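You operate a simulated robot arm through the tools that you are given. There is no shell and no other tool.

The job below is to be done with a simulated robot arm. You get a single attempt, and the scene is never put back.

## Task
Flush the green nozzle clean in the boot tray and push it onto the wand.
Fine: stand it in the tray's middle and pour all the cream jug's water over it; the jug goes back; the nozzle beside it stays. Keep clean things off the floor. Spill a teaspoon at most; pinch, break and dent nothing; leave nothing switched on. Set down upright: cream jug.

It is judged by the outcome, as a careful person would: the job done as asked, and still so three seconds after it is handed in. It fails if anything else is knocked over, pushed out of place, dropped, spilled or broken.

## Robot
A 7-joint arm with a fingered hand, fixed in place. Base frame: the origin is on the floor under the middle of its stand, x ahead of it, y to its left, z up; the work surface is at about z = 840. Readings come in mm, degrees, newtons and seconds.
It reaches about 1228 mm from its shoulder. Its first joint turns from -115.0 to 115.0 degrees. Payload 5 kg.
The tool frame sits at the grasp point between the pads (the TCP): z along the fingers, y along the line on which they close. The tips reach 32 mm beyond it. The gripper opens to 160 mm; its body begins 89 mm behind the TCP. The gripper is a hand of 4 fingers: y runs from the thumb to the fingers, the wrist lies at [0, 0, -267] in the tool frame, and closing takes about 1.5 s.
Orientation is that of the tool frame in the base frame, as a unit quaternion [x, y, z, w]. With the fingers straight down and closing along the base's y, the tool's x points along the base's -x, its y along +y and its z along -z.

## Interface
- The arm moves only by the tool arm_command. Its argument "motion" is a list of rows, each a list of 6 numbers: the shift along the tool's x, y, z in mm, then the turn, a rotation vector about the tool's x, y, z in degrees. In form: [[dx, dy, dz, wx, wy, wz], ...]. A call has 1 to 20 rows; each row is the pose to reach, as a shift and turn from the pose commanded when the call began, along the tool's axes at that moment. "fingers" is the closure, from 0 (fully open) to 1 (shut), set as the call begins (left out, the last holds). A row lasts 0.2 s, in which the tool goes at most 50 mm and 8.6 degrees; a call with a longer step from one row to the next is refused whole, and so is a gripper value outside its range. Where a pose cannot be reached the arm comes as near as it can. A force on the tool above 40 N (or 10 N above the force at the start of the call, whichever is more), or a blocked arm, ends the call early, and 0.2 s more pass. The fingers move at their own pace (about 45 mm/s each) and stop on an object; they squeeze with about 25 N. The grip force told is the motor's: it shows also when the fingers shut on nothing. Time passes only in rows, and 0.2 s behind the last, so rows that repeat a pose let the fingers close. It gives the time, the measured TCP pose, the force on the tool (base axes), the opening and the grip force at its end, in the units of the frame above (readings bear some noise), with the torque about the TCP (base axes, N m) and any sound that the robot's microphone picked up.
- Cameras (640 x 400 px; columns grow to the right, rows downward): "scene" is fixed at [402.5, 499.8, 1577.7]; the picture's right is [-0.04, -1.00, 0.00], its down [-0.73, 0.03, -0.68] and it looks along [0.68, -0.03, -0.73] (base axes); focal length 214 px, centre (320, 200). "wrist" rides on the gripper at [80, -4, -114] in the tool frame; the picture's right is [0.05, 1.00, 0.00], its down [-0.82, 0.04, -0.58] and it looks along [-0.58, 0.03, 0.82] (tool axes); focal length 265 px, centre (320, 200).
- capture(camera): a new picture of that camera. It takes no simulated time.
- raise_lower(by): slides the trunk up (or, below 0, down) by that many mm; the arm rides with it, the base frame stays. It gives what a move gives, with no picture.
- move_fingers(finger1, finger2, finger3, thumb_bend): sets how far each is bent, from 0 (flat) to 100 (curled in); at 30 the hand is open as for a grip, at 70 the pads meet at the TCP. One left out holds its place. A second passes; each finger stops where it meets its share of the squeeze, and holds until it gets a number again. A gripper value or a shape takes the hand back. It gives what a move gives, with no picture; readings hold the bend of each and the force on the fingers (four entries, about 0 where the hand has none), thumb and palm.
- set_grasp(shape): the hand has 4 fingers and takes this shape, open, in about a second: jaw (thumb against the fingers, like two jaws); tri (thumb and two fingers); tip (a fingertip pinch); poke (one finger out to press); point (the index stretched); flat (the hand flat); cup (the hand cupped); fist (a fist). The gripper value then closes the fingers along that shape, each until it touches; the sizes above hold for jaw. It gives what a move gives, with no picture.
- probe_pixels(camera, pixels): for up to 12 pixels [column, row] of the newest picture of that camera ("zoom" is the newest enlarged one), the place [x, y, z] in the base frame of the surface seen there, good to about 2 mm. It takes no simulated time.
- close_up(camera, box): a new picture of the part [left, top, right, bottom] of that camera's present view, enlarged. It takes no simulated time.
- close_job(): hands the job in; it is judged then, once.

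Unless the task says otherwise, let go and move clear before handing in.

The tools are called after "Emit:" by a JSON object that holds its "name" and its "arguments". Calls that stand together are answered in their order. arm_command: Moves the arm, as the interface text tells. Its arguments: {"type":"object","properties":{"motion":{"type":"array","items":{"type":"array","items":{"type":"number"}}},"fingers":{"type":"number"}},"required":["motion"]} The other tools are called the same way: raise_lower (by) moves the trunk up or down; set_grasp (shape) gives the hand a shape; move_fingers (finger1, finger2, finger3, thumb_bend) moves the fingers one by one; capture (camera) takes a picture; probe_pixels (camera, pixels) gives the place of the surface under pixels of a picture; close_up (camera, box) takes an enlarged picture of a part of a camera's view; close_job () hands the job in.

At the start:

```text
clock: 0.0
tool_pos: [588.3, 442.2, 1387.7]
orientation: [0.0, 1.0, -0.001, 0.0]
ft_force: [-0.3, 0.1, 0.1]
torque: [0.02, 0.0, 0.0]
grip_width: 160.2
grasp_force: 0.1
shape: jaw
bend: [30.0, 30.0, 30.0, 30.0]
finger forces: [0.0, 0.0, 0.1, 0.0, 0.0, 0.0]
trunk travel left (down, up): [-650.0, 340.0]
```

scene: 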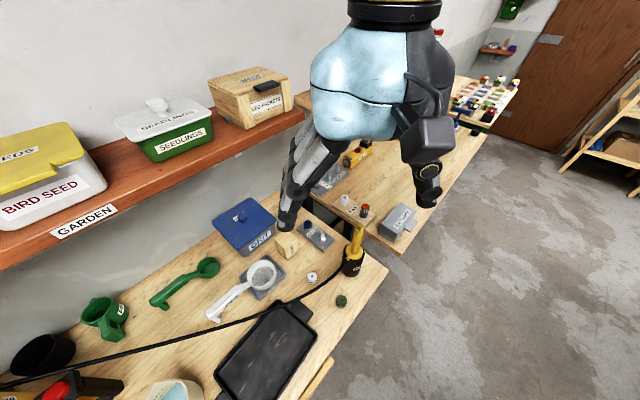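
wrist: 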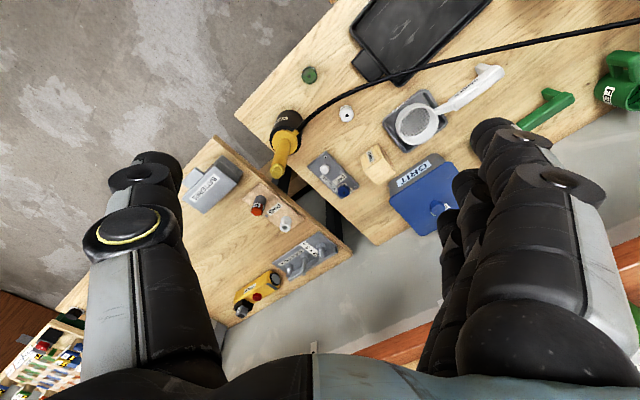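

The first pictures show the black tray near (265,350), the yellow wand near (353,255), a small green piece at (341,300) and a white one at (311,277), and a cream jug at the bottom (175,390). I'll look closer at each of these before moving.

Emit:
{"name": "close_up", "arguments": {"camera": "scene", "box": [200, 220, 400, 400]}}

Emit:
{"name": "close_up", "arguments": {"camera": "scene", "box": [0, 240, 240, 400]}}

Emit:
{"name": "close_up", "arguments": {"camera": "wrist", "box": [220, 0, 420, 200]}}

Emit:
{"name": "close_up", "arguments": {"camera": "wrist", "box": [340, 0, 640, 200]}}

```text
2.22 times, centred on (300, 310) of scene
```

zoom: 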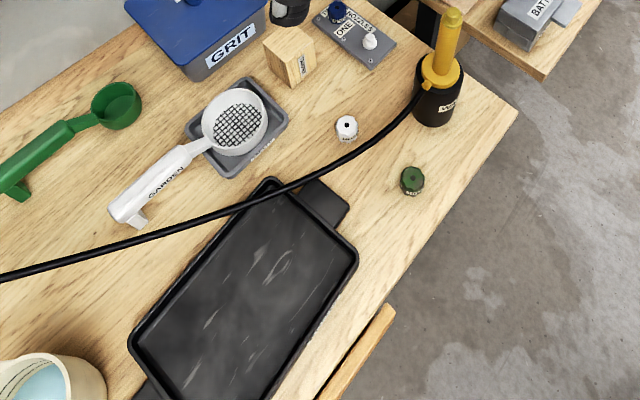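

```text
2.50 times, centred on (120, 320) of scene
```

zoom: 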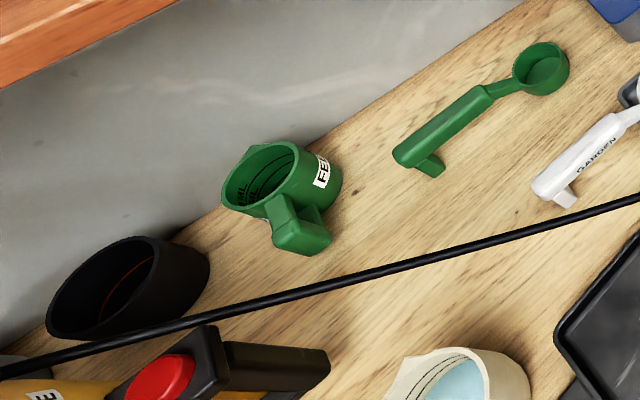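

```text
2.00 times, centred on (320, 100) of wrist
```

zoom: 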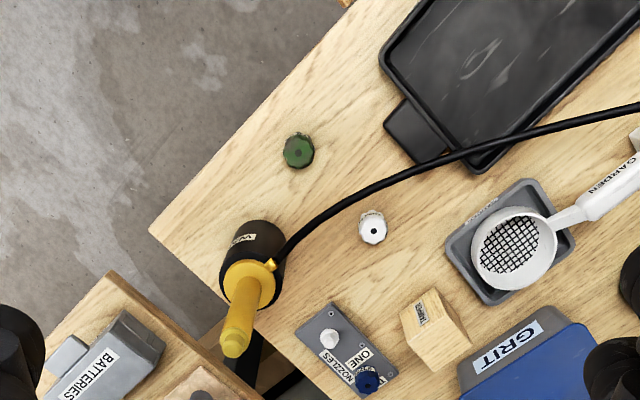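

```text
2.00 times, centred on (490, 100) of wrist
```

zoom: 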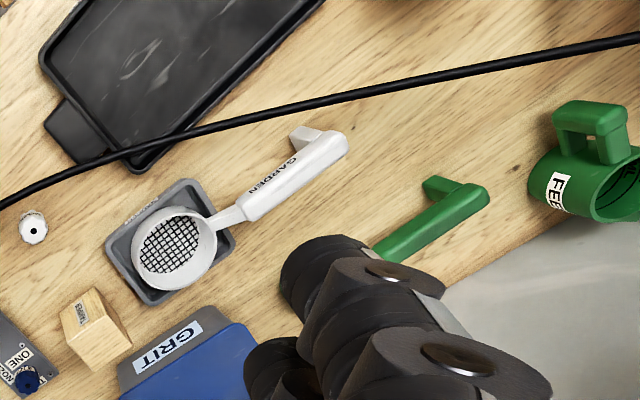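

The close-ups show the dirty green nozzle, the white nozzle, the yellow wand in a black holder with its hose running across the tray, and the cream jug partly out of view. I'll probe positions of these next.

Emit:
{"name": "capture", "arguments": {"camera": "scene"}}

Emit:
{"name": "probe_pixels", "arguments": {"camera": "scene", "pixels": [[341, 300], [341, 307], [311, 277], [357, 228], [353, 265], [353, 240], [265, 350], [290, 303], [312, 318], [222, 384], [175, 388], [380, 275]]}}

Emit:
{"name": "close_up", "arguments": {"camera": "scene", "box": [120, 320, 280, 400]}}

```text
taken
```

scene: 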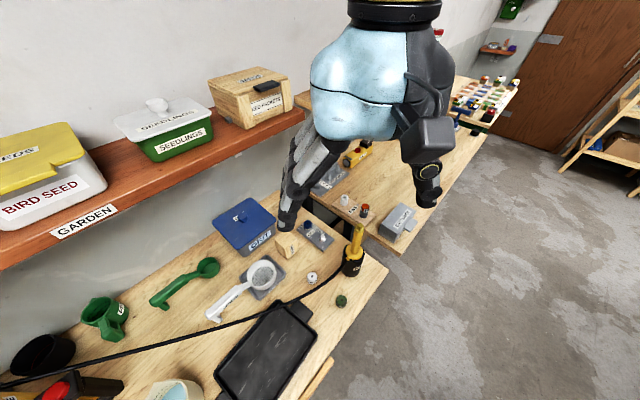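

```text
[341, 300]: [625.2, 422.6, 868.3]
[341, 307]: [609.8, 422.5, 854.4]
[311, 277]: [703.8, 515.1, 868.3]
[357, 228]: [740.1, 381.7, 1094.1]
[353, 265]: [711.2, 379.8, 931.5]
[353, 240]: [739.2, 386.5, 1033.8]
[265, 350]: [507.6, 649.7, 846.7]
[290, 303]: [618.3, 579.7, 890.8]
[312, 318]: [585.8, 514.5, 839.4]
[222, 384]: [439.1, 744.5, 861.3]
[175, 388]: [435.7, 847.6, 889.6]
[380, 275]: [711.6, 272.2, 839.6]
```

```text
4.00 times, centred on (200, 360) of scene
```

zoom: 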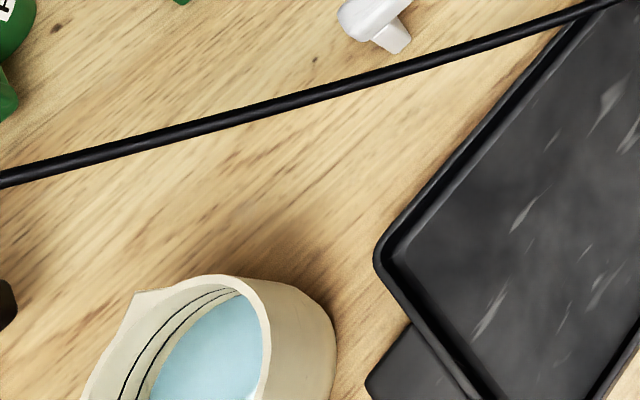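

Green nozzle is about (620,422,868), white one about (704,515,868), wand tip near (740,382,1094) and jug roughly (430,850). I'll probe shelf and bench outlines as obstacles before moving the arm for a better look at the jug.

Emit:
{"name": "probe_pixels", "arguments": {"camera": "scene", "pixels": [[50, 190], [40, 145], [150, 140], [170, 105], [240, 100], [85, 222], [295, 115], [300, 100], [5, 240], [200, 160], [388, 270], [325, 372]]}}

Emit:
{"name": "probe_pixels", "arguments": {"camera": "scene", "pixels": [[10, 385], [100, 345], [200, 322], [250, 312], [300, 298], [330, 282], [345, 270], [60, 390], [290, 250], [265, 275], [240, 230], [400, 225]]}}

```text
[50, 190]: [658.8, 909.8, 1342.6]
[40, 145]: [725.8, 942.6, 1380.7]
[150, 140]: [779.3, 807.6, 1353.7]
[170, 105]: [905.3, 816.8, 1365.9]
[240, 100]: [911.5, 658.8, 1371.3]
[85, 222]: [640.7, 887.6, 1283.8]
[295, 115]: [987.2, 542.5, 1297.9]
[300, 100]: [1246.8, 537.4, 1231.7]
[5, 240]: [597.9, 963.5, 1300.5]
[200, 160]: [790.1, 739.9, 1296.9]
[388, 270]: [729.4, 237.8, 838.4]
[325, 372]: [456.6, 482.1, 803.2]
```

```text
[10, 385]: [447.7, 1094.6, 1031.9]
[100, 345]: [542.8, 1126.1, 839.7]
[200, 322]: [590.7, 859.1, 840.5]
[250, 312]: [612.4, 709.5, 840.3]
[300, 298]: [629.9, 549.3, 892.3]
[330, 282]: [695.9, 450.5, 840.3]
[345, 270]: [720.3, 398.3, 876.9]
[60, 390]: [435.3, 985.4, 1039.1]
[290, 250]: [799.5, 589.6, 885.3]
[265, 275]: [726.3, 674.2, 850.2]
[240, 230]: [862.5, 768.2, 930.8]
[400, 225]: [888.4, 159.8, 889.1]
```

The shelf runs from about (990,540) to (600,963) at z≈1300, well behind where I need to move. I'll move level to about (330,830,1388) so that the wrist camera sees the jug.

Emit:
{"name": "arm_command", "arguments": {"motion": [[25.8, 38.8, 0, 0, 0, 0], [51.6, 77.6, 0, 0, 0, 0], [77.4, 116.4, 0, 0, 0, 0], [103.2, 155.2, 0, 0, 0, 0], [129, 194, 0, 0, 0, 0], [154.8, 232.8, 0, 0, 0, 0], [180.6, 271.6, 0, 0, 0, 0], [206.4, 310.4, 0, 0, 0, 0], [232.2, 349.2, 0, 0, 0, 0], [258, 388, 0, 0, 0, 0]]}}

Emit:
{"name": "capture", "arguments": {"camera": "wrist"}}

Emit:
{"name": "capture", "arguments": {"camera": "scene"}}

```text
clock: 2.2
tool_pos: [329.3, 835.3, 1384.0]
orientation: [0.0, 1.0, -0.001, 0.0]
ft_force: [0.0, -1.1, 0.3]
torque: [-0.03, -0.01, -0.04]
grip_width: 160.0
grasp_force: 0.1
shape: jaw
bend: [30.0, 30.0, 30.0, 30.0]
finger forces: [0.1, 0.0, 0.0, 0.0, 0.0, 0.0]
trunk travel left (down, up): [-650.0, 340.0]
```

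```text
taken
```

wrist: 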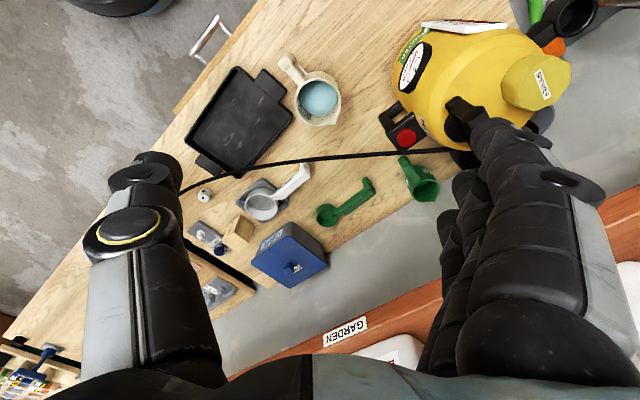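

```text
taken
```

scene: 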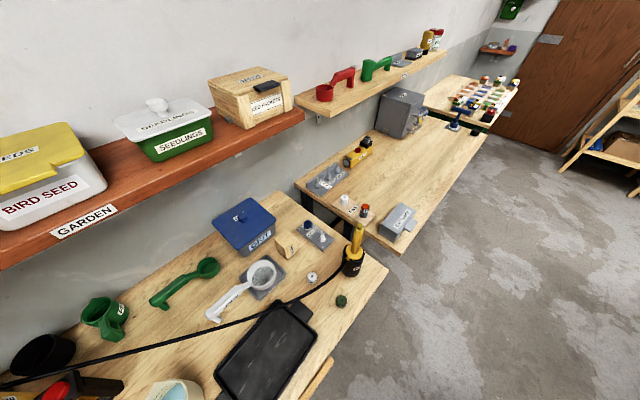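

The jug shows at (318,100) with its handle at (290,68) toward the front, next to the tray (240,118) and a yellow tank with a red button (405,135). I'll enlarge and probe these.

Emit:
{"name": "close_up", "arguments": {"camera": "wrist", "box": [260, 40, 370, 150]}}

Emit:
{"name": "probe_pixels", "arguments": {"camera": "wrist", "pixels": [[318, 97], [290, 62], [283, 58], [300, 84], [303, 108], [338, 86], [318, 76], [318, 122], [334, 118], [296, 72], [405, 137], [470, 90]]}}

Emit:
{"name": "close_up", "arguments": {"camera": "wrist", "box": [170, 50, 300, 210]}}

Emit:
{"name": "close_up", "arguments": {"camera": "wrist", "box": [360, 0, 600, 200]}}

```text
3.64 times, centred on (315, 95) of wrist
```

zoom: 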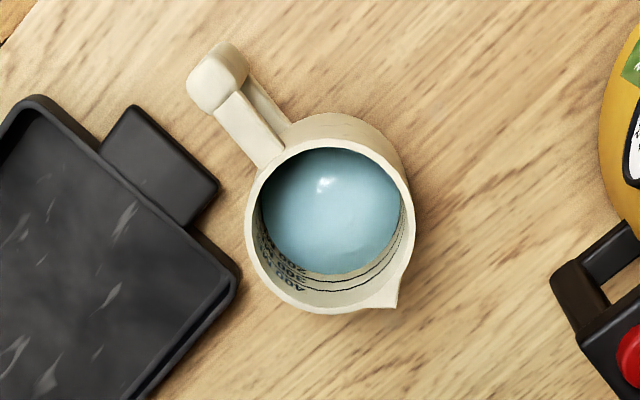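

```text
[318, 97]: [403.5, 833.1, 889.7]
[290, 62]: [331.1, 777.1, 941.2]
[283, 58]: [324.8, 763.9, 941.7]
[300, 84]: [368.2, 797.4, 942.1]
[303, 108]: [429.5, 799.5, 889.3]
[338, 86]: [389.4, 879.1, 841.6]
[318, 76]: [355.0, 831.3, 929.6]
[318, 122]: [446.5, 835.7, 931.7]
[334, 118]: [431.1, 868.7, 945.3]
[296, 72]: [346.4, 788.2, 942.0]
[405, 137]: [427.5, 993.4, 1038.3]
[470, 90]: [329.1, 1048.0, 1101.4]
```

```text
2.50 times, centred on (235, 130) of wrist
```

zoom: 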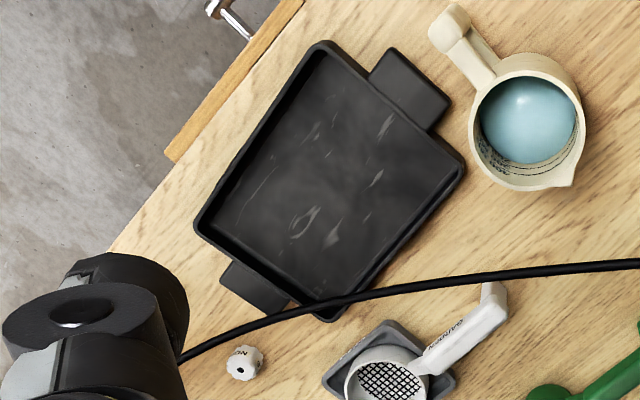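

```text
2.00 times, centred on (480, 100) of wrist
```

zoom: 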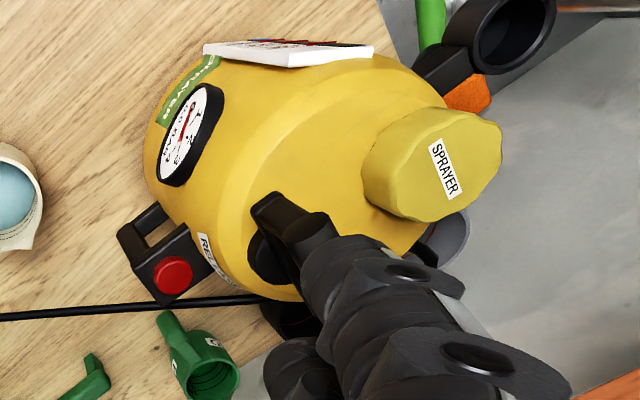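

The jug centre is about (403,833), rim z≈942, water z≈890, handle pointing toward the robot and spout opposite. Now I'll probe the tray's corners and rim, plus hose and jug rim details.

Emit:
{"name": "probe_pixels", "arguments": {"camera": "wrist", "pixels": [[235, 68], [292, 117], [186, 138], [237, 177], [240, 85], [277, 117], [200, 140], [235, 165], [238, 120], [275, 85], [212, 168], [300, 155]]}}

Emit:
{"name": "close_up", "arguments": {"camera": "wrist", "box": [280, 45, 350, 135]}}

Emit:
{"name": "close_up", "arguments": {"camera": "scene", "box": [290, 210, 400, 320]}}

```text
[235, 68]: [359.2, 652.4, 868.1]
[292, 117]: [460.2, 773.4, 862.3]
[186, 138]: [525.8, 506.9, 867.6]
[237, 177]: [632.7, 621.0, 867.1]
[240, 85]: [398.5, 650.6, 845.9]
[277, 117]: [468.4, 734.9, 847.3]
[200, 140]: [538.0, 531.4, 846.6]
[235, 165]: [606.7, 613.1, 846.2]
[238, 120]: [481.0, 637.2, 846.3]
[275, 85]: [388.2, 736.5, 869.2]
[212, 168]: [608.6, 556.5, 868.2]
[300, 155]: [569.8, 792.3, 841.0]
```

```text
4.44 times, centred on (315, 90) of wrist
```

zoom: 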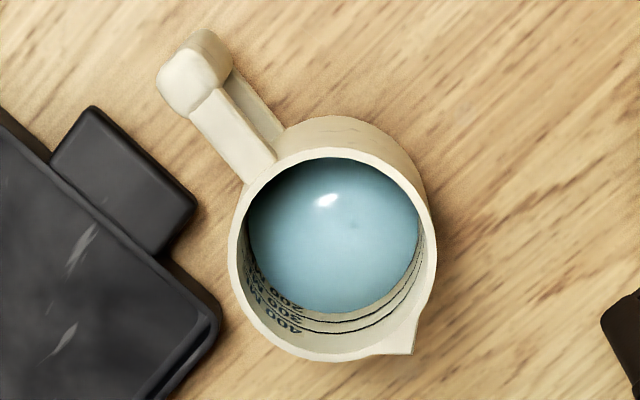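

```text
3.64 times, centred on (345, 265) of scene
```

zoom: 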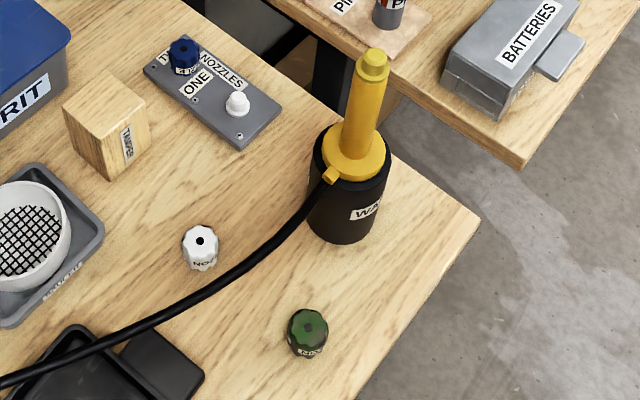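

The tray's centre comes to about (495,638) with its floor at z≈846 and rim ≈868; the hose is about 85 mm beyond it. Next I'll move to about (450,420,1150) to look closely at the green nozzle and the wand.

Emit:
{"name": "arm_command", "arguments": {"motion": [[-12.1, -41.5, 23.4, 0, 0, 0], [-24.2, -83, 46.8, 0, 0, 0], [-36.3, -124.5, 70.2, 0, 0, 0], [-48.4, -166, 93.6, 0, 0, 0], [-60.5, -207.5, 117, 0, 0, 0], [-72.6, -249, 140.4, 0, 0, 0], [-84.7, -290.5, 163.8, 0, 0, 0], [-96.8, -332, 187.2, 0, 0, 0], [-108.9, -373.5, 210.6, 0, 0, 0], [-121, -415, 234, 0, 0, 0]]}}

Emit:
{"name": "capture", "arguments": {"camera": "wrist"}}

Emit:
{"name": "close_up", "arguments": {"camera": "wrist", "box": [220, 100, 440, 300]}}

Emit:
{"name": "capture", "arguments": {"camera": "scene"}}

```text
clock: 4.4
tool_pos: [451.3, 415.3, 1154.0]
orientation: [0.0, 1.0, 0.0, 0.0]
ft_force: [-0.5, -0.5, 0.7]
torque: [0.03, 0.0, 0.01]
grip_width: 159.9
grasp_force: 0.0
shape: jaw
bend: [30.0, 30.0, 30.0, 30.0]
finger forces: [0.1, 0.1, 0.0, 0.0, 0.0, 0.0]
trunk travel left (down, up): [-650.0, 340.0]
```

```text
taken
```

wrist: 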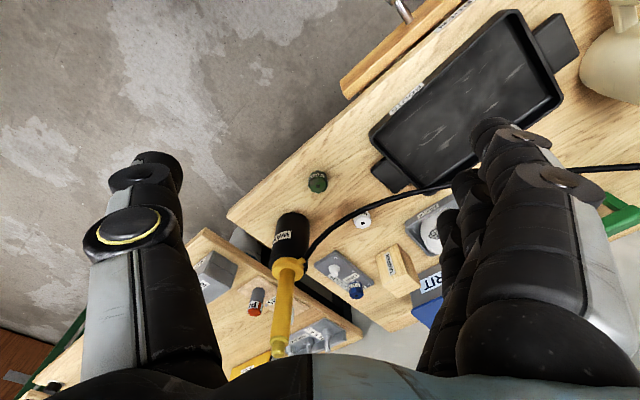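

```text
2.00 times, centred on (330, 200) of wrist
```

zoom: 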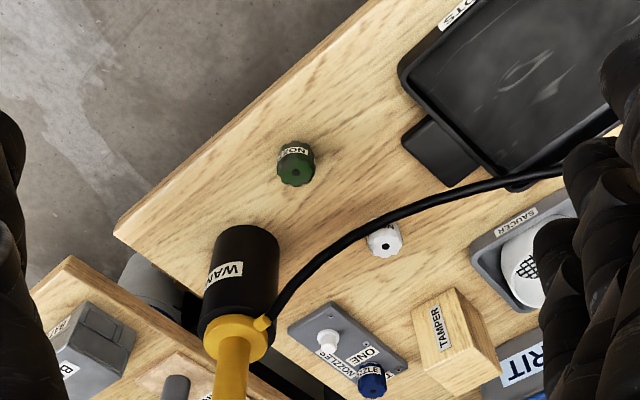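

```text
taken
```

scene: 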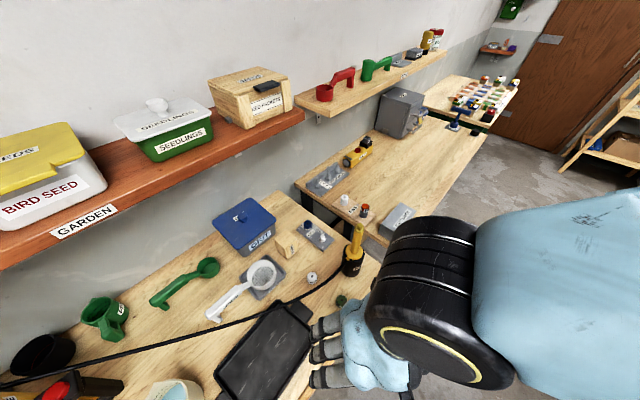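

The green nozzle stands upright at (318,182) with its hole on top, white nozzle at (362,219), wand stalk from (287,265) to (280,350). I'll zoom and probe for exact sizes.

Emit:
{"name": "close_up", "arguments": {"camera": "wrist", "box": [296, 162, 340, 202]}}

Emit:
{"name": "probe_pixels", "arguments": {"camera": "wrist", "pixels": [[317, 186], [317, 176], [310, 186], [325, 186], [317, 190], [362, 221], [287, 265], [283, 300], [280, 345], [281, 335], [278, 263], [299, 267]]}}

Emit:
{"name": "close_up", "arguments": {"camera": "wrist", "box": [240, 200, 340, 360]}}

```text
10.00 times, centred on (318, 182) of wrist
```

zoom: 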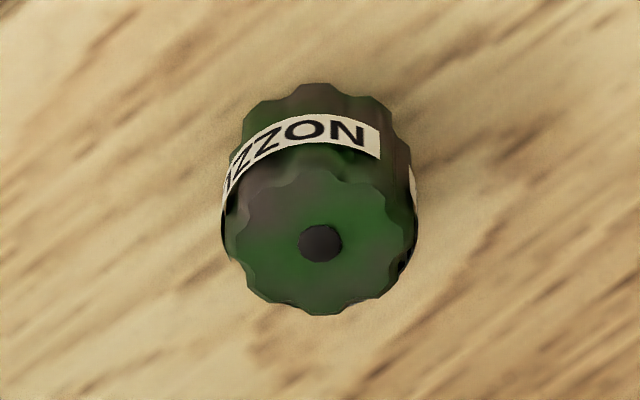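

```text
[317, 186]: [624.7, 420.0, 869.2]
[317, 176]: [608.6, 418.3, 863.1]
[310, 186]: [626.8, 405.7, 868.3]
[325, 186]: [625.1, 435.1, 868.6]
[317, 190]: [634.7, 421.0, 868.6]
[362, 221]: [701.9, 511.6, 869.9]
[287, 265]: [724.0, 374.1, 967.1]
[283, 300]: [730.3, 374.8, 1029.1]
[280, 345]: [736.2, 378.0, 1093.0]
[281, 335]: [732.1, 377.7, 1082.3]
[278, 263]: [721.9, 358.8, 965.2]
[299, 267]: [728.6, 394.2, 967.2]
```

```text
2.50 times, centred on (290, 280) of wrist
```

zoom: 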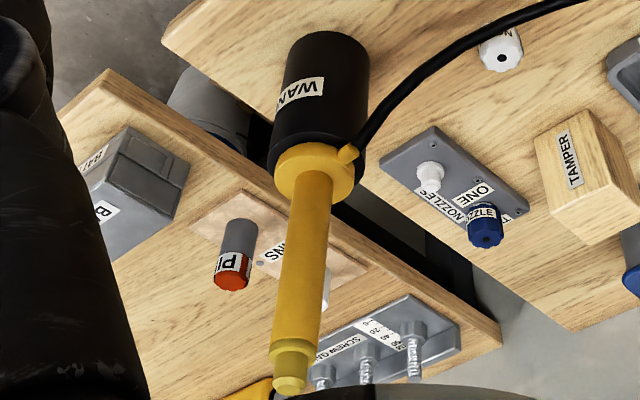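

The nozzle top centre is (625,420,869), about 36 mm wide and 29 tall; the wand tip is stepped, top near z≈1094. I'll try hand shapes in free air here to see how the fingertips meet.

Emit:
{"name": "set_grasp", "arguments": {"shape": "tri"}}

Emit:
{"name": "capture", "arguments": {"camera": "wrist"}}

Emit:
{"name": "arm_command", "arguments": {"motion": [[0, 0, 0, 0, 0, 0], [0, 0, 0, 0, 0, 0], [0, 0, 0, 0, 0, 0], [0, 0, 0, 0, 0, 0], [0, 0, 0, 0, 0, 0], [0, 0, 0, 0, 0, 0], [0, 0, 0, 0, 0, 0]], "fingers": 0.75}}

Emit:
{"name": "capture", "arguments": {"camera": "wrist"}}

```text
clock: 5.3
tool_pos: [451.1, 416.7, 1154.3]
orientation: [0.0, 1.0, 0.001, -0.001]
ft_force: [-0.4, -0.5, 0.5]
torque: [0.0, 0.03, -0.01]
grip_width: 160.0
grasp_force: 0.1
shape: tri
bend: [30.0, 30.0, 1.0, 30.0]
finger forces: [0.0, 0.0, 0.0, 0.1, 0.0, 0.1]
trunk travel left (down, up): [-650.0, 340.0]
```

```text
taken
```

wrist: 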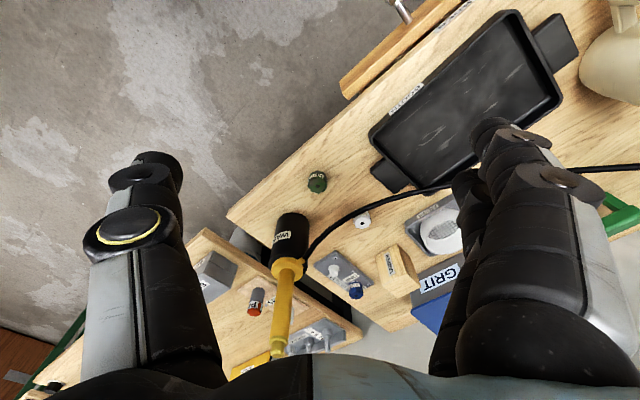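

```text
clock: 6.9
tool_pos: [451.5, 416.4, 1155.0]
orientation: [0.0, 1.0, 0.0, -0.001]
ft_force: [-0.6, 0.0, -0.6]
torque: [0.05, 0.01, 0.01]
grip_width: 40.4
grasp_force: 0.2
shape: tri
bend: [73.0, 73.0, 1.0, 70.0]
finger forces: [0.0, 0.0, 0.0, 0.0, 0.0, 0.0]
trunk travel left (down, up): [-650.0, 340.0]
```

```text
taken
```

wrist: 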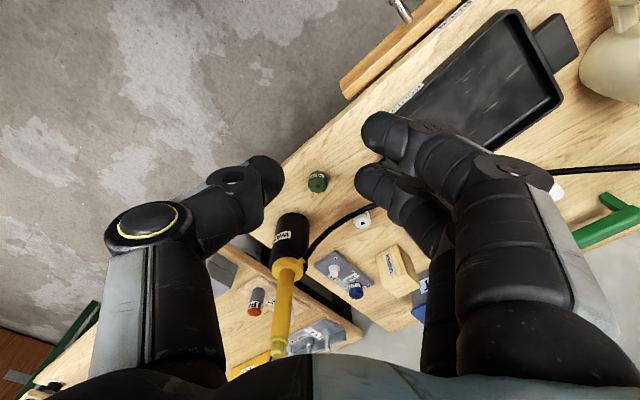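

The tri shape at 0.75 leaves about a 40 mm gap with the third finger straight out. I'll check the hand's side profile in the scene camera.

Emit:
{"name": "close_up", "arguments": {"camera": "scene", "box": [280, 240, 480, 400]}}

Emit:
{"name": "set_grasp", "arguments": {"shape": "tip"}}

Emit:
{"name": "arm_command", "arguments": {"motion": [[0, 0, 0, 0, 0, 0], [0, 0, 0, 0, 0, 0], [0, 0, 0, 0, 0, 0], [0, 0, 0, 0, 0, 0], [0, 0, 0, 0, 0, 0], [0, 0, 0, 0, 0, 0], [0, 0, 0, 0, 0, 0]], "fingers": 0.75}}

Emit:
{"name": "capture", "arguments": {"camera": "wrist"}}

Emit:
{"name": "close_up", "arguments": {"camera": "scene", "box": [280, 240, 480, 400]}}

```text
2.50 times, centred on (380, 320) of scene
```

zoom: 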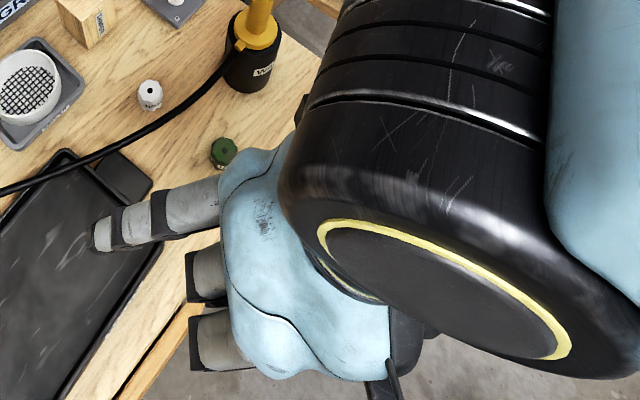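

```text
clock: 7.8
tool_pos: [451.9, 416.2, 1155.3]
orientation: [0.001, 1.0, 0.0, 0.0]
ft_force: [-0.4, -0.6, 0.0]
torque: [0.01, -0.01, 0.0]
grip_width: 160.1
grasp_force: 0.1
shape: tip
bend: [1.0, 30.0, 1.0, 30.0]
finger forces: [0.0, 0.0, 0.0, 0.0, 0.0, 0.0]
trunk travel left (down, up): [-650.0, 340.0]
```

```text
clock: 9.4
tool_pos: [451.7, 416.0, 1154.7]
orientation: [0.001, 1.0, 0.0, 0.001]
ft_force: [-0.1, -0.4, 0.2]
torque: [-0.01, 0.02, 0.03]
grip_width: 40.7
grasp_force: 0.2
shape: tip
bend: [1.0, 73.0, 1.0, 70.0]
finger forces: [0.1, 0.0, 0.0, 0.0, 0.1, 0.0]
trunk travel left (down, up): [-650.0, 340.0]
```

```text
taken
```

wrist: 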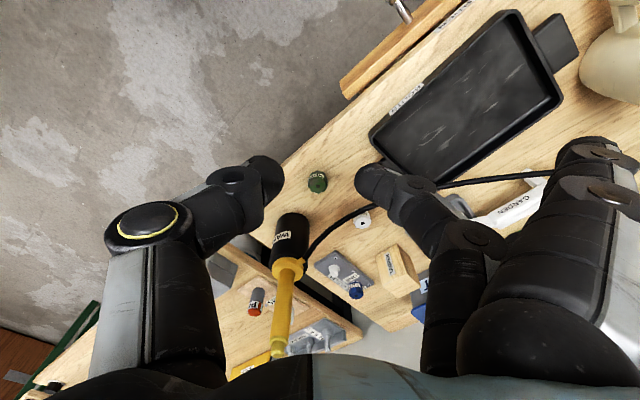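

```text
2.50 times, centred on (380, 320) of scene
```

zoom: 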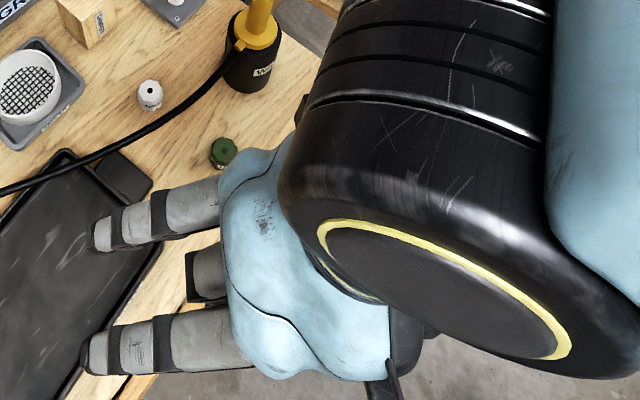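

In tip shape only the middle finger opposes the thumb while the others stick out, which would foul things near the bench. I'll try jaw at partial closure and probe the fingertips for their true location.

Emit:
{"name": "set_grasp", "arguments": {"shape": "jaw"}}

Emit:
{"name": "arm_command", "arguments": {"motion": [[0, 0, 0, 0, 0, 0], [0, 0, 0, 0, 0, 0], [0, 0, 0, 0, 0, 0], [0, 0, 0, 0, 0, 0], [0, 0, 0, 0, 0, 0], [0, 0, 0, 0, 0, 0], [0, 0, 0, 0, 0, 0]], "fingers": 0.75}}

Emit:
{"name": "capture", "arguments": {"camera": "wrist"}}

Emit:
{"name": "probe_pixels", "arguments": {"camera": "wrist", "pixels": [[280, 175], [270, 160], [265, 195], [362, 130], [375, 115], [357, 180], [370, 170], [380, 200], [400, 130], [240, 180], [150, 230], [520, 280]]}}

```text
clock: 10.3
tool_pos: [452.6, 416.3, 1155.5]
orientation: [0.0, 1.0, 0.001, 0.0]
ft_force: [-0.7, 0.3, -0.4]
torque: [0.02, 0.02, 0.04]
grip_width: 160.2
grasp_force: 0.1
shape: jaw
bend: [30.0, 30.0, 30.0, 30.0]
finger forces: [0.0, 0.0, 0.0, 0.0, 0.0, 0.1]
trunk travel left (down, up): [-650.0, 340.0]
```

```text
clock: 11.9
tool_pos: [450.3, 416.3, 1154.0]
orientation: [-0.001, 1.0, 0.0, 0.0]
ft_force: [0.2, 0.5, 0.3]
torque: [0.03, -0.01, 0.0]
grip_width: 40.8
grasp_force: 0.1
shape: jaw
bend: [73.0, 73.0, 73.0, 70.0]
finger forces: [0.0, 0.0, 0.1, 0.0, 0.0, 0.0]
trunk travel left (down, up): [-650.0, 340.0]
```

```text
taken
```

wrist: 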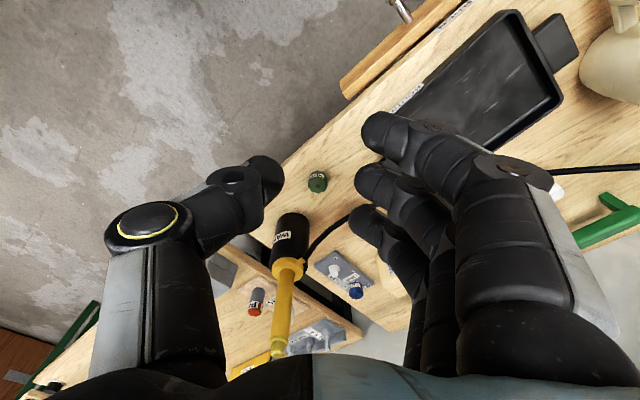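

```text
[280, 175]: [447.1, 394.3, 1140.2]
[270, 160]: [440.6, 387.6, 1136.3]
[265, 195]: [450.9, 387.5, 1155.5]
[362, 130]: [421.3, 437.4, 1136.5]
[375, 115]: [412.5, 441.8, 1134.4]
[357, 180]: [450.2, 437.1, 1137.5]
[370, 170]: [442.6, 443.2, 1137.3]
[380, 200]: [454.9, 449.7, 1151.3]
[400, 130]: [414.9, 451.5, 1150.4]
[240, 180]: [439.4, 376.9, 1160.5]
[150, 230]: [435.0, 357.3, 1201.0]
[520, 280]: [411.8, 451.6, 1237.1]
```

Fingertips at 41 mm gap lie about 17 mm below the TCP with fingers spaced ~30 mm apart, thumb opposite the middle one, so jaw works for the small nozzle. I'll open to ~70 mm, turn 45° and hover above the green nozzle.

Emit:
{"name": "arm_command", "arguments": {"motion": [[-29, 0.7, 20, 0, 0, -7.5], [-58, 1.4, 45, 0, 0, -15], [-87, 2.1, 70, 0, 0, -22.5], [-116, 2.8, 95, 0, 0, -30], [-145, 3.4, 125, 0, 0, -37.5], [-174, 4, 154, 0, 0, -45], [-174, 4, 154, 0, 0, -45], [-174, 4, 154, 0, 0, -45]], "fingers": 0.55}}

Emit:
{"name": "capture", "arguments": {"camera": "wrist"}}

Emit:
{"name": "capture", "arguments": {"camera": "scene"}}

```text
clock: 13.7
tool_pos: [626.5, 419.4, 1001.7]
orientation: [-0.383, 0.924, 0.0, 0.0]
ft_force: [-0.2, 0.2, 0.5]
torque: [-0.01, -0.01, 0.0]
grip_width: 71.3
grasp_force: 0.1
shape: jaw
bend: [73.0, 73.0, 73.0, 70.0]
finger forces: [0.0, 0.0, 0.0, 0.0, 0.0, 0.1]
trunk travel left (down, up): [-650.0, 340.0]
```

```text
taken
```

wrist: 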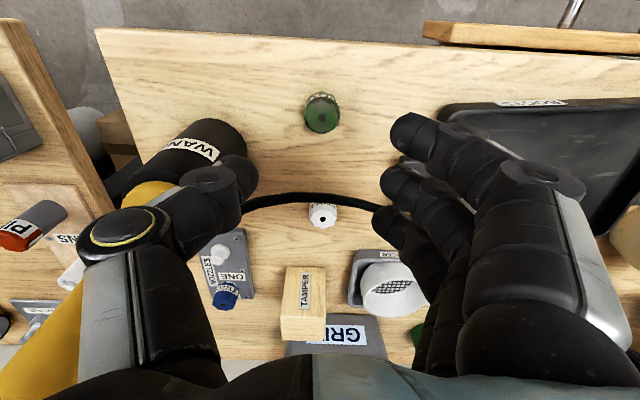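

```text
taken
```

scene: 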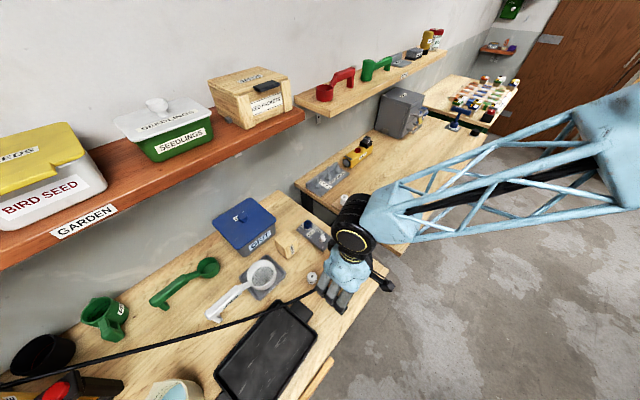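

The hover went cleanly; the nozzle is at (321,115) in the wrist view. I'll zoom in there for an exact centre before descending.

Emit:
{"name": "close_up", "arguments": {"camera": "wrist", "box": [280, 80, 360, 140]}}

Emit:
{"name": "probe_pixels", "arguments": {"camera": "wrist", "pixels": [[321, 118], [306, 116], [337, 116], [321, 131], [321, 104], [222, 190], [185, 175], [322, 207], [258, 165], [400, 130], [395, 180], [250, 205]]}}

```text
6.67 times, centred on (320, 110) of wrist
```

zoom: 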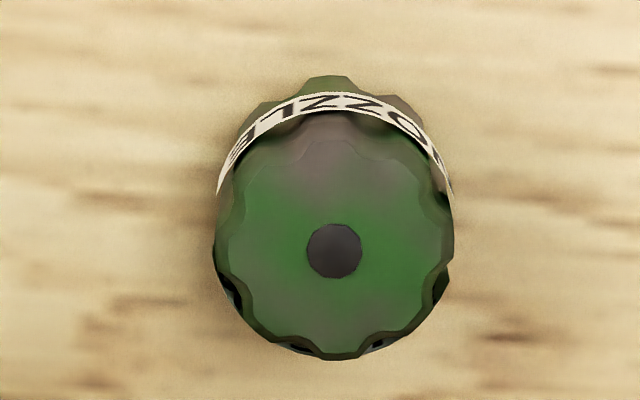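

```text
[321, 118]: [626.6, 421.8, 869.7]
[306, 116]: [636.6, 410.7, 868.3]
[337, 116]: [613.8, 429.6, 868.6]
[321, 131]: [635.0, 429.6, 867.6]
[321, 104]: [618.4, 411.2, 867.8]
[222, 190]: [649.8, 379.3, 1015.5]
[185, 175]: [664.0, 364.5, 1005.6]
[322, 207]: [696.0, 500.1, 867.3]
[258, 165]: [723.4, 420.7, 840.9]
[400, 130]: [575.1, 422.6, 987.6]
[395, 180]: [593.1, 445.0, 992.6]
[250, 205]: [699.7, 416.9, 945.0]
```

The hole's centre is about (626,421.5), within 2 mm of the TCP. I'll correct and lower to TCP z≈880.

Emit:
{"name": "arm_command", "arguments": {"motion": [[-1, 1.7, 30, 0, 0, 0], [-1, 1.7, 60, 0, 0, 0], [-1, 1.7, 85, 0, 0, 0], [-1, 1.7, 105, 0, 0, 0], [-1, 1.7, 117, 0, 0, 0], [-1, 1.7, 122, 0, 0, 0], [-1, 1.7, 122, 0, 0, 0]]}}

Emit:
{"name": "capture", "arguments": {"camera": "wrist"}}

Emit:
{"name": "close_up", "arguments": {"camera": "scene", "box": [280, 230, 440, 340]}}

```text
clock: 15.3
tool_pos: [625.2, 422.2, 878.2]
orientation: [-0.383, 0.924, 0.0, -0.001]
ft_force: [0.3, 0.3, 0.5]
torque: [0.04, 0.0, -0.03]
grip_width: 71.4
grasp_force: 0.1
shape: jaw
bend: [73.0, 73.0, 73.0, 70.0]
finger forces: [0.0, 0.1, 0.1, 0.0, 0.0, 0.0]
trunk travel left (down, up): [-650.0, 340.0]
```

```text
taken
```

wrist: 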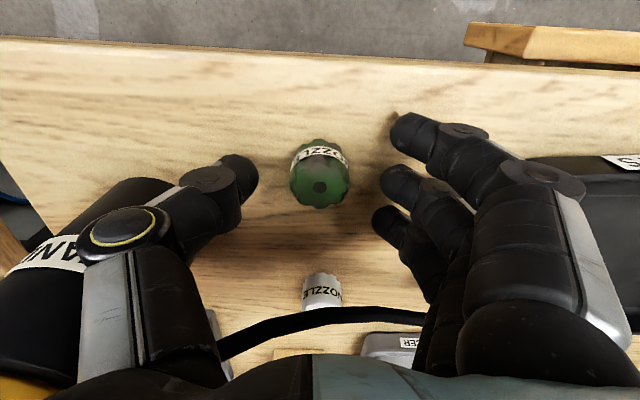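

```text
3.64 times, centred on (360, 285) of scene
```

zoom: 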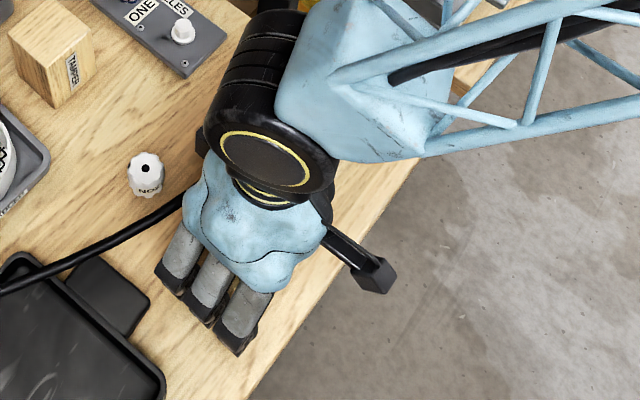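

Force is near zero and the nozzle at (320,180) sits between thumb (240,175) and middle finger (395,185). I'll probe the fingertip heights before closing.

Emit:
{"name": "probe_pixels", "arguments": {"camera": "wrist", "pixels": [[254, 175], [245, 160], [250, 190], [383, 180], [390, 170], [385, 195], [378, 220], [393, 130], [398, 120], [319, 187], [292, 185], [349, 180]]}}

Emit:
{"name": "close_up", "arguments": {"camera": "wrist", "box": [220, 100, 420, 260]}}

```text
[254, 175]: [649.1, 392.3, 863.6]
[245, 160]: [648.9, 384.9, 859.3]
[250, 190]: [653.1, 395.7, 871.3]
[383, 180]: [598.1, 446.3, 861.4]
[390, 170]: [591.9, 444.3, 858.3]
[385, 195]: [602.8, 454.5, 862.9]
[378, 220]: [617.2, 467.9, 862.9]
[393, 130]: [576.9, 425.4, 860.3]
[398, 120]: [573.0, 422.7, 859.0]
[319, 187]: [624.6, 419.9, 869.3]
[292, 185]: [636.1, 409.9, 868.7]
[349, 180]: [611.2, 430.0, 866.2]
```

```text
2.50 times, centred on (320, 180) of wrist
```

zoom: 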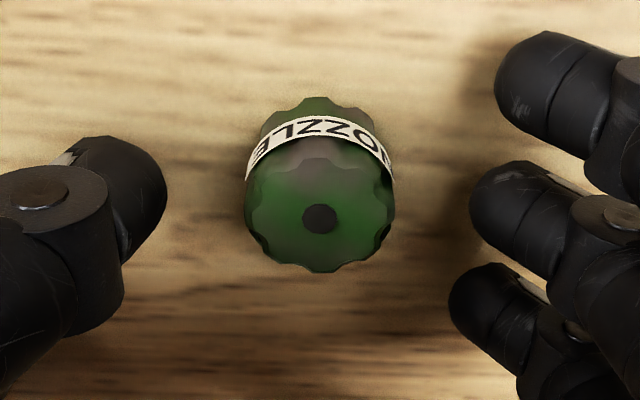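

Thumb tip (649,392,863) and middle finger (598,446,861) straddle the nozzle at mid-height, so I'll close now.

Emit:
{"name": "arm_command", "arguments": {"motion": [[0, 0, 0, 0, 0, 0], [0, 0, 0, 0, 0, 0], [0, 0, 0, 0, 0, 0], [0, 0, 0, 0, 0, 0], [0, 0, 0, 0, 0, 0], [0, 0, 0, 0, 0, 0]], "fingers": 0.9}}

Emit:
{"name": "capture", "arguments": {"camera": "wrist"}}

```text
clock: 16.7
tool_pos: [625.2, 421.9, 878.8]
orientation: [-0.383, 0.924, 0.0, 0.0]
ft_force: [0.9, -0.9, 4.9]
torque: [0.04, 0.05, 0.02]
grip_width: 11.2
grasp_force: 25.3
shape: jaw
bend: [68.0, 72.0, 68.0, 72.0]
finger forces: [0.1, 14.8, 0.1, 0.0, 15.9, 0.1]
trunk travel left (down, up): [-650.0, 340.0]
```

```text
taken
```

wrist: 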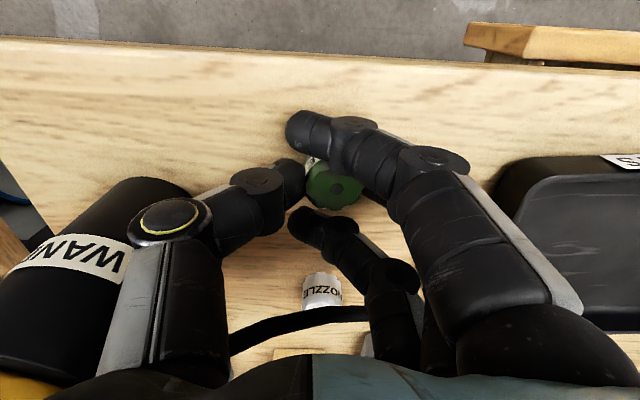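

Middle finger 14.8 N and thumb 15.9 N show the nozzle is held. I'll look closer before lifting.

Emit:
{"name": "close_up", "arguments": {"camera": "wrist", "box": [260, 120, 400, 240]}}

Emit:
{"name": "arm_command", "arguments": {"motion": [[0, 0, -5, 0, 0, 0], [0, 0, -15, 0, 0, 0], [0, 0, -30, 0, 0, 0], [0, 0, -30, 0, 0, 0]]}}

Emit:
{"name": "close_up", "arguments": {"camera": "wrist", "box": [260, 120, 400, 240]}}

```text
3.33 times, centred on (330, 180) of wrist
```

zoom: 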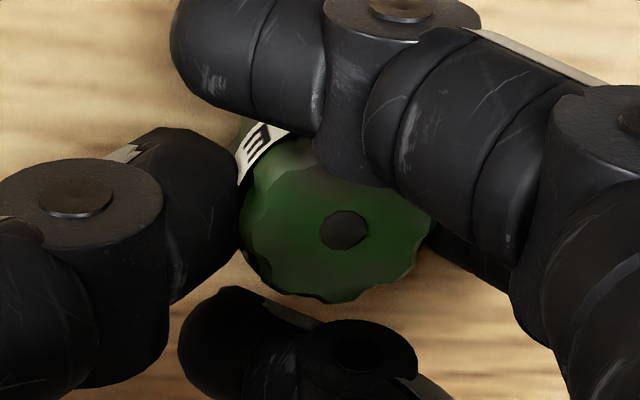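

```text
clock: 17.7
tool_pos: [624.7, 421.7, 907.0]
orientation: [-0.383, 0.924, -0.001, -0.001]
ft_force: [0.6, -0.5, 0.3]
torque: [-0.02, 0.01, -0.03]
grip_width: 10.4
grasp_force: 24.7
shape: jaw
bend: [68.0, 71.0, 68.0, 72.0]
finger forces: [0.1, 14.9, 0.0, 0.0, 14.5, 0.0]
trunk travel left (down, up): [-650.0, 340.0]
```

```text
3.33 times, centred on (330, 180) of wrist
```

zoom: 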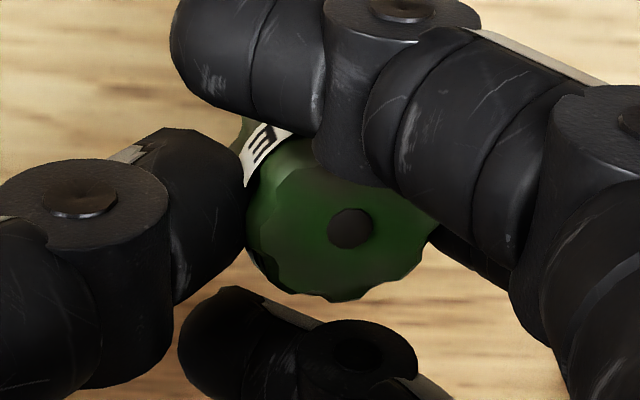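

The nozzle came up, slightly tilted in the pinch. I'll probe its top face to see how much before carrying it.

Emit:
{"name": "capture", "arguments": {"camera": "wrist"}}

Emit:
{"name": "probe_pixels", "arguments": {"camera": "wrist", "pixels": [[334, 196], [330, 190], [325, 200], [318, 195], [345, 200], [350, 190], [335, 205], [328, 180], [322, 178], [318, 168], [339, 200], [355, 195]]}}

```text
taken
```

wrist: 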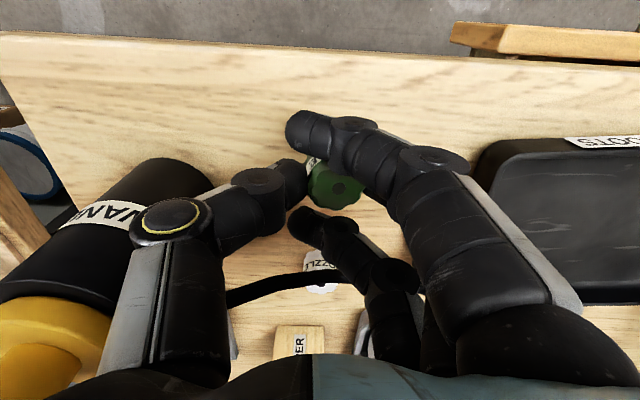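

```text
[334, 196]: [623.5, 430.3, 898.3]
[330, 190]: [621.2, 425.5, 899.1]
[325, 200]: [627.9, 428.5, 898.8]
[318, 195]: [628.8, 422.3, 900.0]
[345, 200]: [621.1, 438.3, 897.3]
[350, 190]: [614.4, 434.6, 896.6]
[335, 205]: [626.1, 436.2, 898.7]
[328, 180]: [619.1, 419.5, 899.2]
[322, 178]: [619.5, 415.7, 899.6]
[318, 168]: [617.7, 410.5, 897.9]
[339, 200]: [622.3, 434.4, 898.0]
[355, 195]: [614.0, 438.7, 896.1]
```

The tilt is only about 6° and the nozzle sits ~6 mm toward the fingers from the TCP. I'll lift to z≈970 and carry it above the tray's middle.

Emit:
{"name": "arm_command", "arguments": {"motion": [[0, 0, -35, 0, 0, 0], [0, 0, -65, 0, 0, 0], [-10, 39.7, -70, 0, 0, 0], [-20, 79.4, -70, 0, 0, 0], [-30, 119.1, -70, 0, 0, 0], [-40, 158.8, -70, 0, 0, 0], [-50, 198.5, -70, 0, 0, 0], [-60.5, 238.3, -70, 0, 0, 0], [-60.5, 238.3, -70, 0, 0, 0]]}}

Emit:
{"name": "capture", "arguments": {"camera": "wrist"}}

Emit:
{"name": "capture", "arguments": {"camera": "scene"}}

```text
clock: 19.7
tool_pos: [501.2, 633.9, 978.0]
orientation: [-0.381, 0.924, 0.0, -0.001]
ft_force: [0.2, 0.1, 0.7]
torque: [0.01, -0.01, -0.05]
grip_width: 10.3
grasp_force: 25.2
shape: jaw
bend: [68.0, 71.0, 68.0, 72.0]
finger forces: [0.0, 14.9, 0.0, 0.1, 14.6, 0.1]
trunk travel left (down, up): [-650.0, 340.0]
```

```text
taken
```

wrist: 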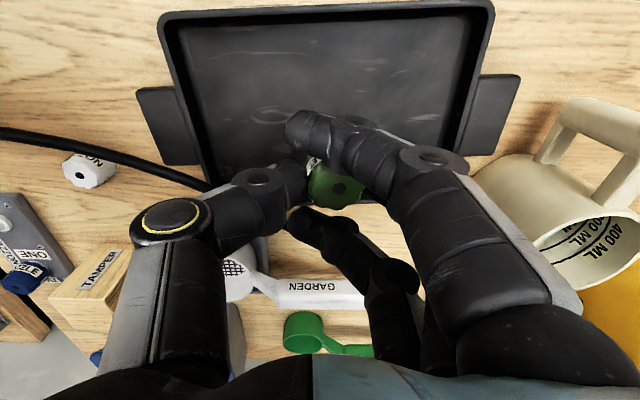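

```text
taken
```

scene: 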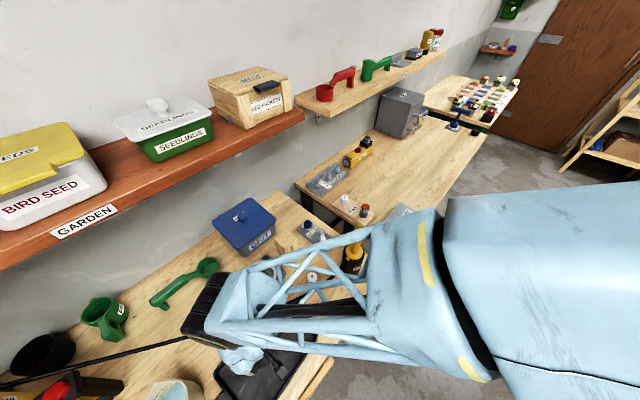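

The tray lies under the hand (rim from (160,15) to (495,5)), hose clear at left. I'll probe rim points all round to fix the tray's true middle.

Emit:
{"name": "probe_pixels", "arguments": {"camera": "wrist", "pixels": [[164, 17], [490, 5], [320, 12], [185, 100], [476, 90], [205, 182], [455, 165], [230, 205], [190, 40], [468, 30], [225, 175], [438, 140]]}}

Emit:
{"name": "close_up", "arguments": {"camera": "wrist", "box": [120, 0, 540, 250]}}

```text
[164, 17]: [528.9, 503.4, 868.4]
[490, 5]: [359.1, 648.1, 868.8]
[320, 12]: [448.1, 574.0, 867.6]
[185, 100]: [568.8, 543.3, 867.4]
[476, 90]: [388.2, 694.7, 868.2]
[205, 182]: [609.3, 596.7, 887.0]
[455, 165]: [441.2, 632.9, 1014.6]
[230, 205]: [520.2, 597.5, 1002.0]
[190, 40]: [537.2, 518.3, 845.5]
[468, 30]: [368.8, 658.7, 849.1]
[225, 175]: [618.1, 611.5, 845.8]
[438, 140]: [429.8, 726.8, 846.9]
```

```text
1.52 times, centred on (330, 125) of wrist
```

zoom: 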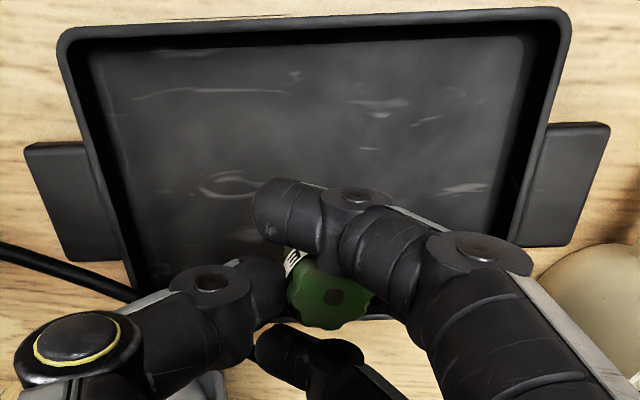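

The tray's middle works out to (495,636.5); I need only shift ~3 mm. I'll lower the nozzle to just above the tray floor.

Emit:
{"name": "arm_command", "arguments": {"motion": [[2.8, -0.6, 25, 0, 0, 0], [2.8, -0.6, 50, 0, 0, 0], [2.8, -0.6, 70, 0, 0, 0], [2.8, -0.6, 83, 0, 0, 0], [2.8, -0.6, 90, 0, 0, 0], [2.8, -0.6, 90, 0, 0, 0]]}}

Emit:
{"name": "capture", "arguments": {"camera": "wrist"}}

```text
clock: 21.1
tool_pos: [497.3, 630.5, 888.0]
orientation: [-0.383, 0.924, 0.0, 0.0]
ft_force: [-0.3, 0.3, -0.4]
torque: [0.01, -0.02, 0.0]
grip_width: 10.2
grasp_force: 25.3
shape: jaw
bend: [68.0, 71.0, 68.0, 72.0]
finger forces: [0.0, 14.9, 0.1, 0.0, 14.6, 0.0]
trunk travel left (down, up): [-650.0, 340.0]
```

```text
taken
```

wrist: 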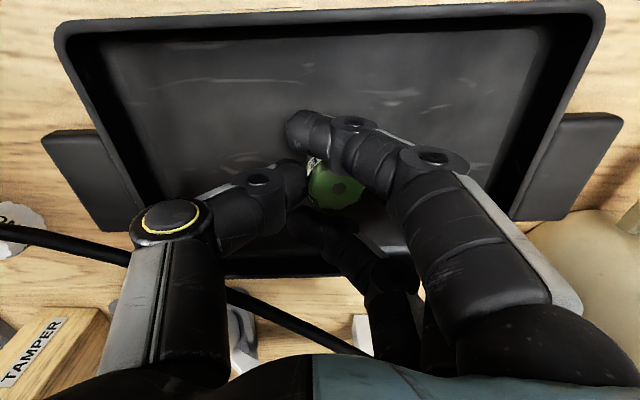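

The nozzle hangs over the tray's middle at (335,187), no contact yet. I'll lower the last 3–4 mm.

Emit:
{"name": "arm_command", "arguments": {"motion": [[0, 0, 1.5, 0, 0, 0], [0, 0, 3, 0, 0, 0], [0, 0, 4, 0, 0, 0], [0, 0, 4, 0, 0, 0]]}}

```text
clock: 22.1
tool_pos: [497.6, 632.0, 885.1]
orientation: [-0.383, 0.924, 0.001, 0.001]
ft_force: [0.6, -2.2, 11.0]
torque: [0.11, 0.1, 0.01]
grip_width: 10.9
grasp_force: 24.5
shape: jaw
bend: [68.0, 71.0, 68.0, 72.0]
finger forces: [0.1, 14.9, 0.0, 0.0, 18.7, 0.0]
trunk travel left (down, up): [-650.0, 340.0]
```

An 11 N upward force shows the nozzle is on the tray floor. I'll open the fingers to release it.

Emit:
{"name": "arm_command", "arguments": {"motion": [[0, 0, -0.5, 0, 0, 0], [0, 0, -0.5, 0, 0, 0], [0, 0, -0.5, 0, 0, 0], [0, 0, -0.5, 0, 0, 0], [0, 0, -0.5, 0, 0, 0]], "fingers": 0.55}}

Emit:
{"name": "capture", "arguments": {"camera": "wrist"}}

```text
clock: 23.3
tool_pos: [496.9, 632.6, 883.6]
orientation: [-0.383, 0.924, 0.0, 0.0]
ft_force: [0.9, 0.9, -0.4]
torque: [0.02, 0.03, -0.02]
grip_width: 71.4
grasp_force: 0.0
shape: jaw
bend: [73.0, 73.0, 73.0, 70.0]
finger forces: [0.0, 0.1, 0.1, 0.0, 0.0, 0.0]
trunk travel left (down, up): [-650.0, 340.0]
```

```text
taken
```

wrist: 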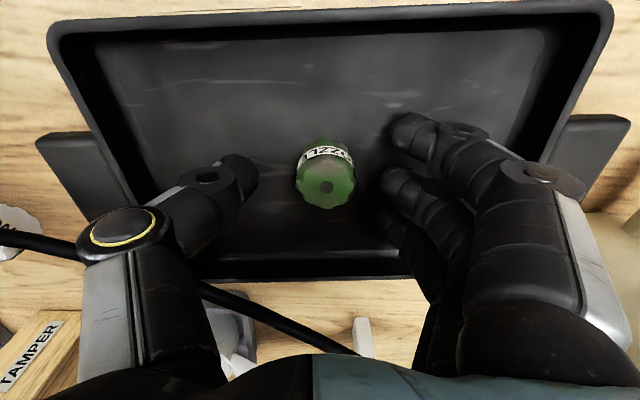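

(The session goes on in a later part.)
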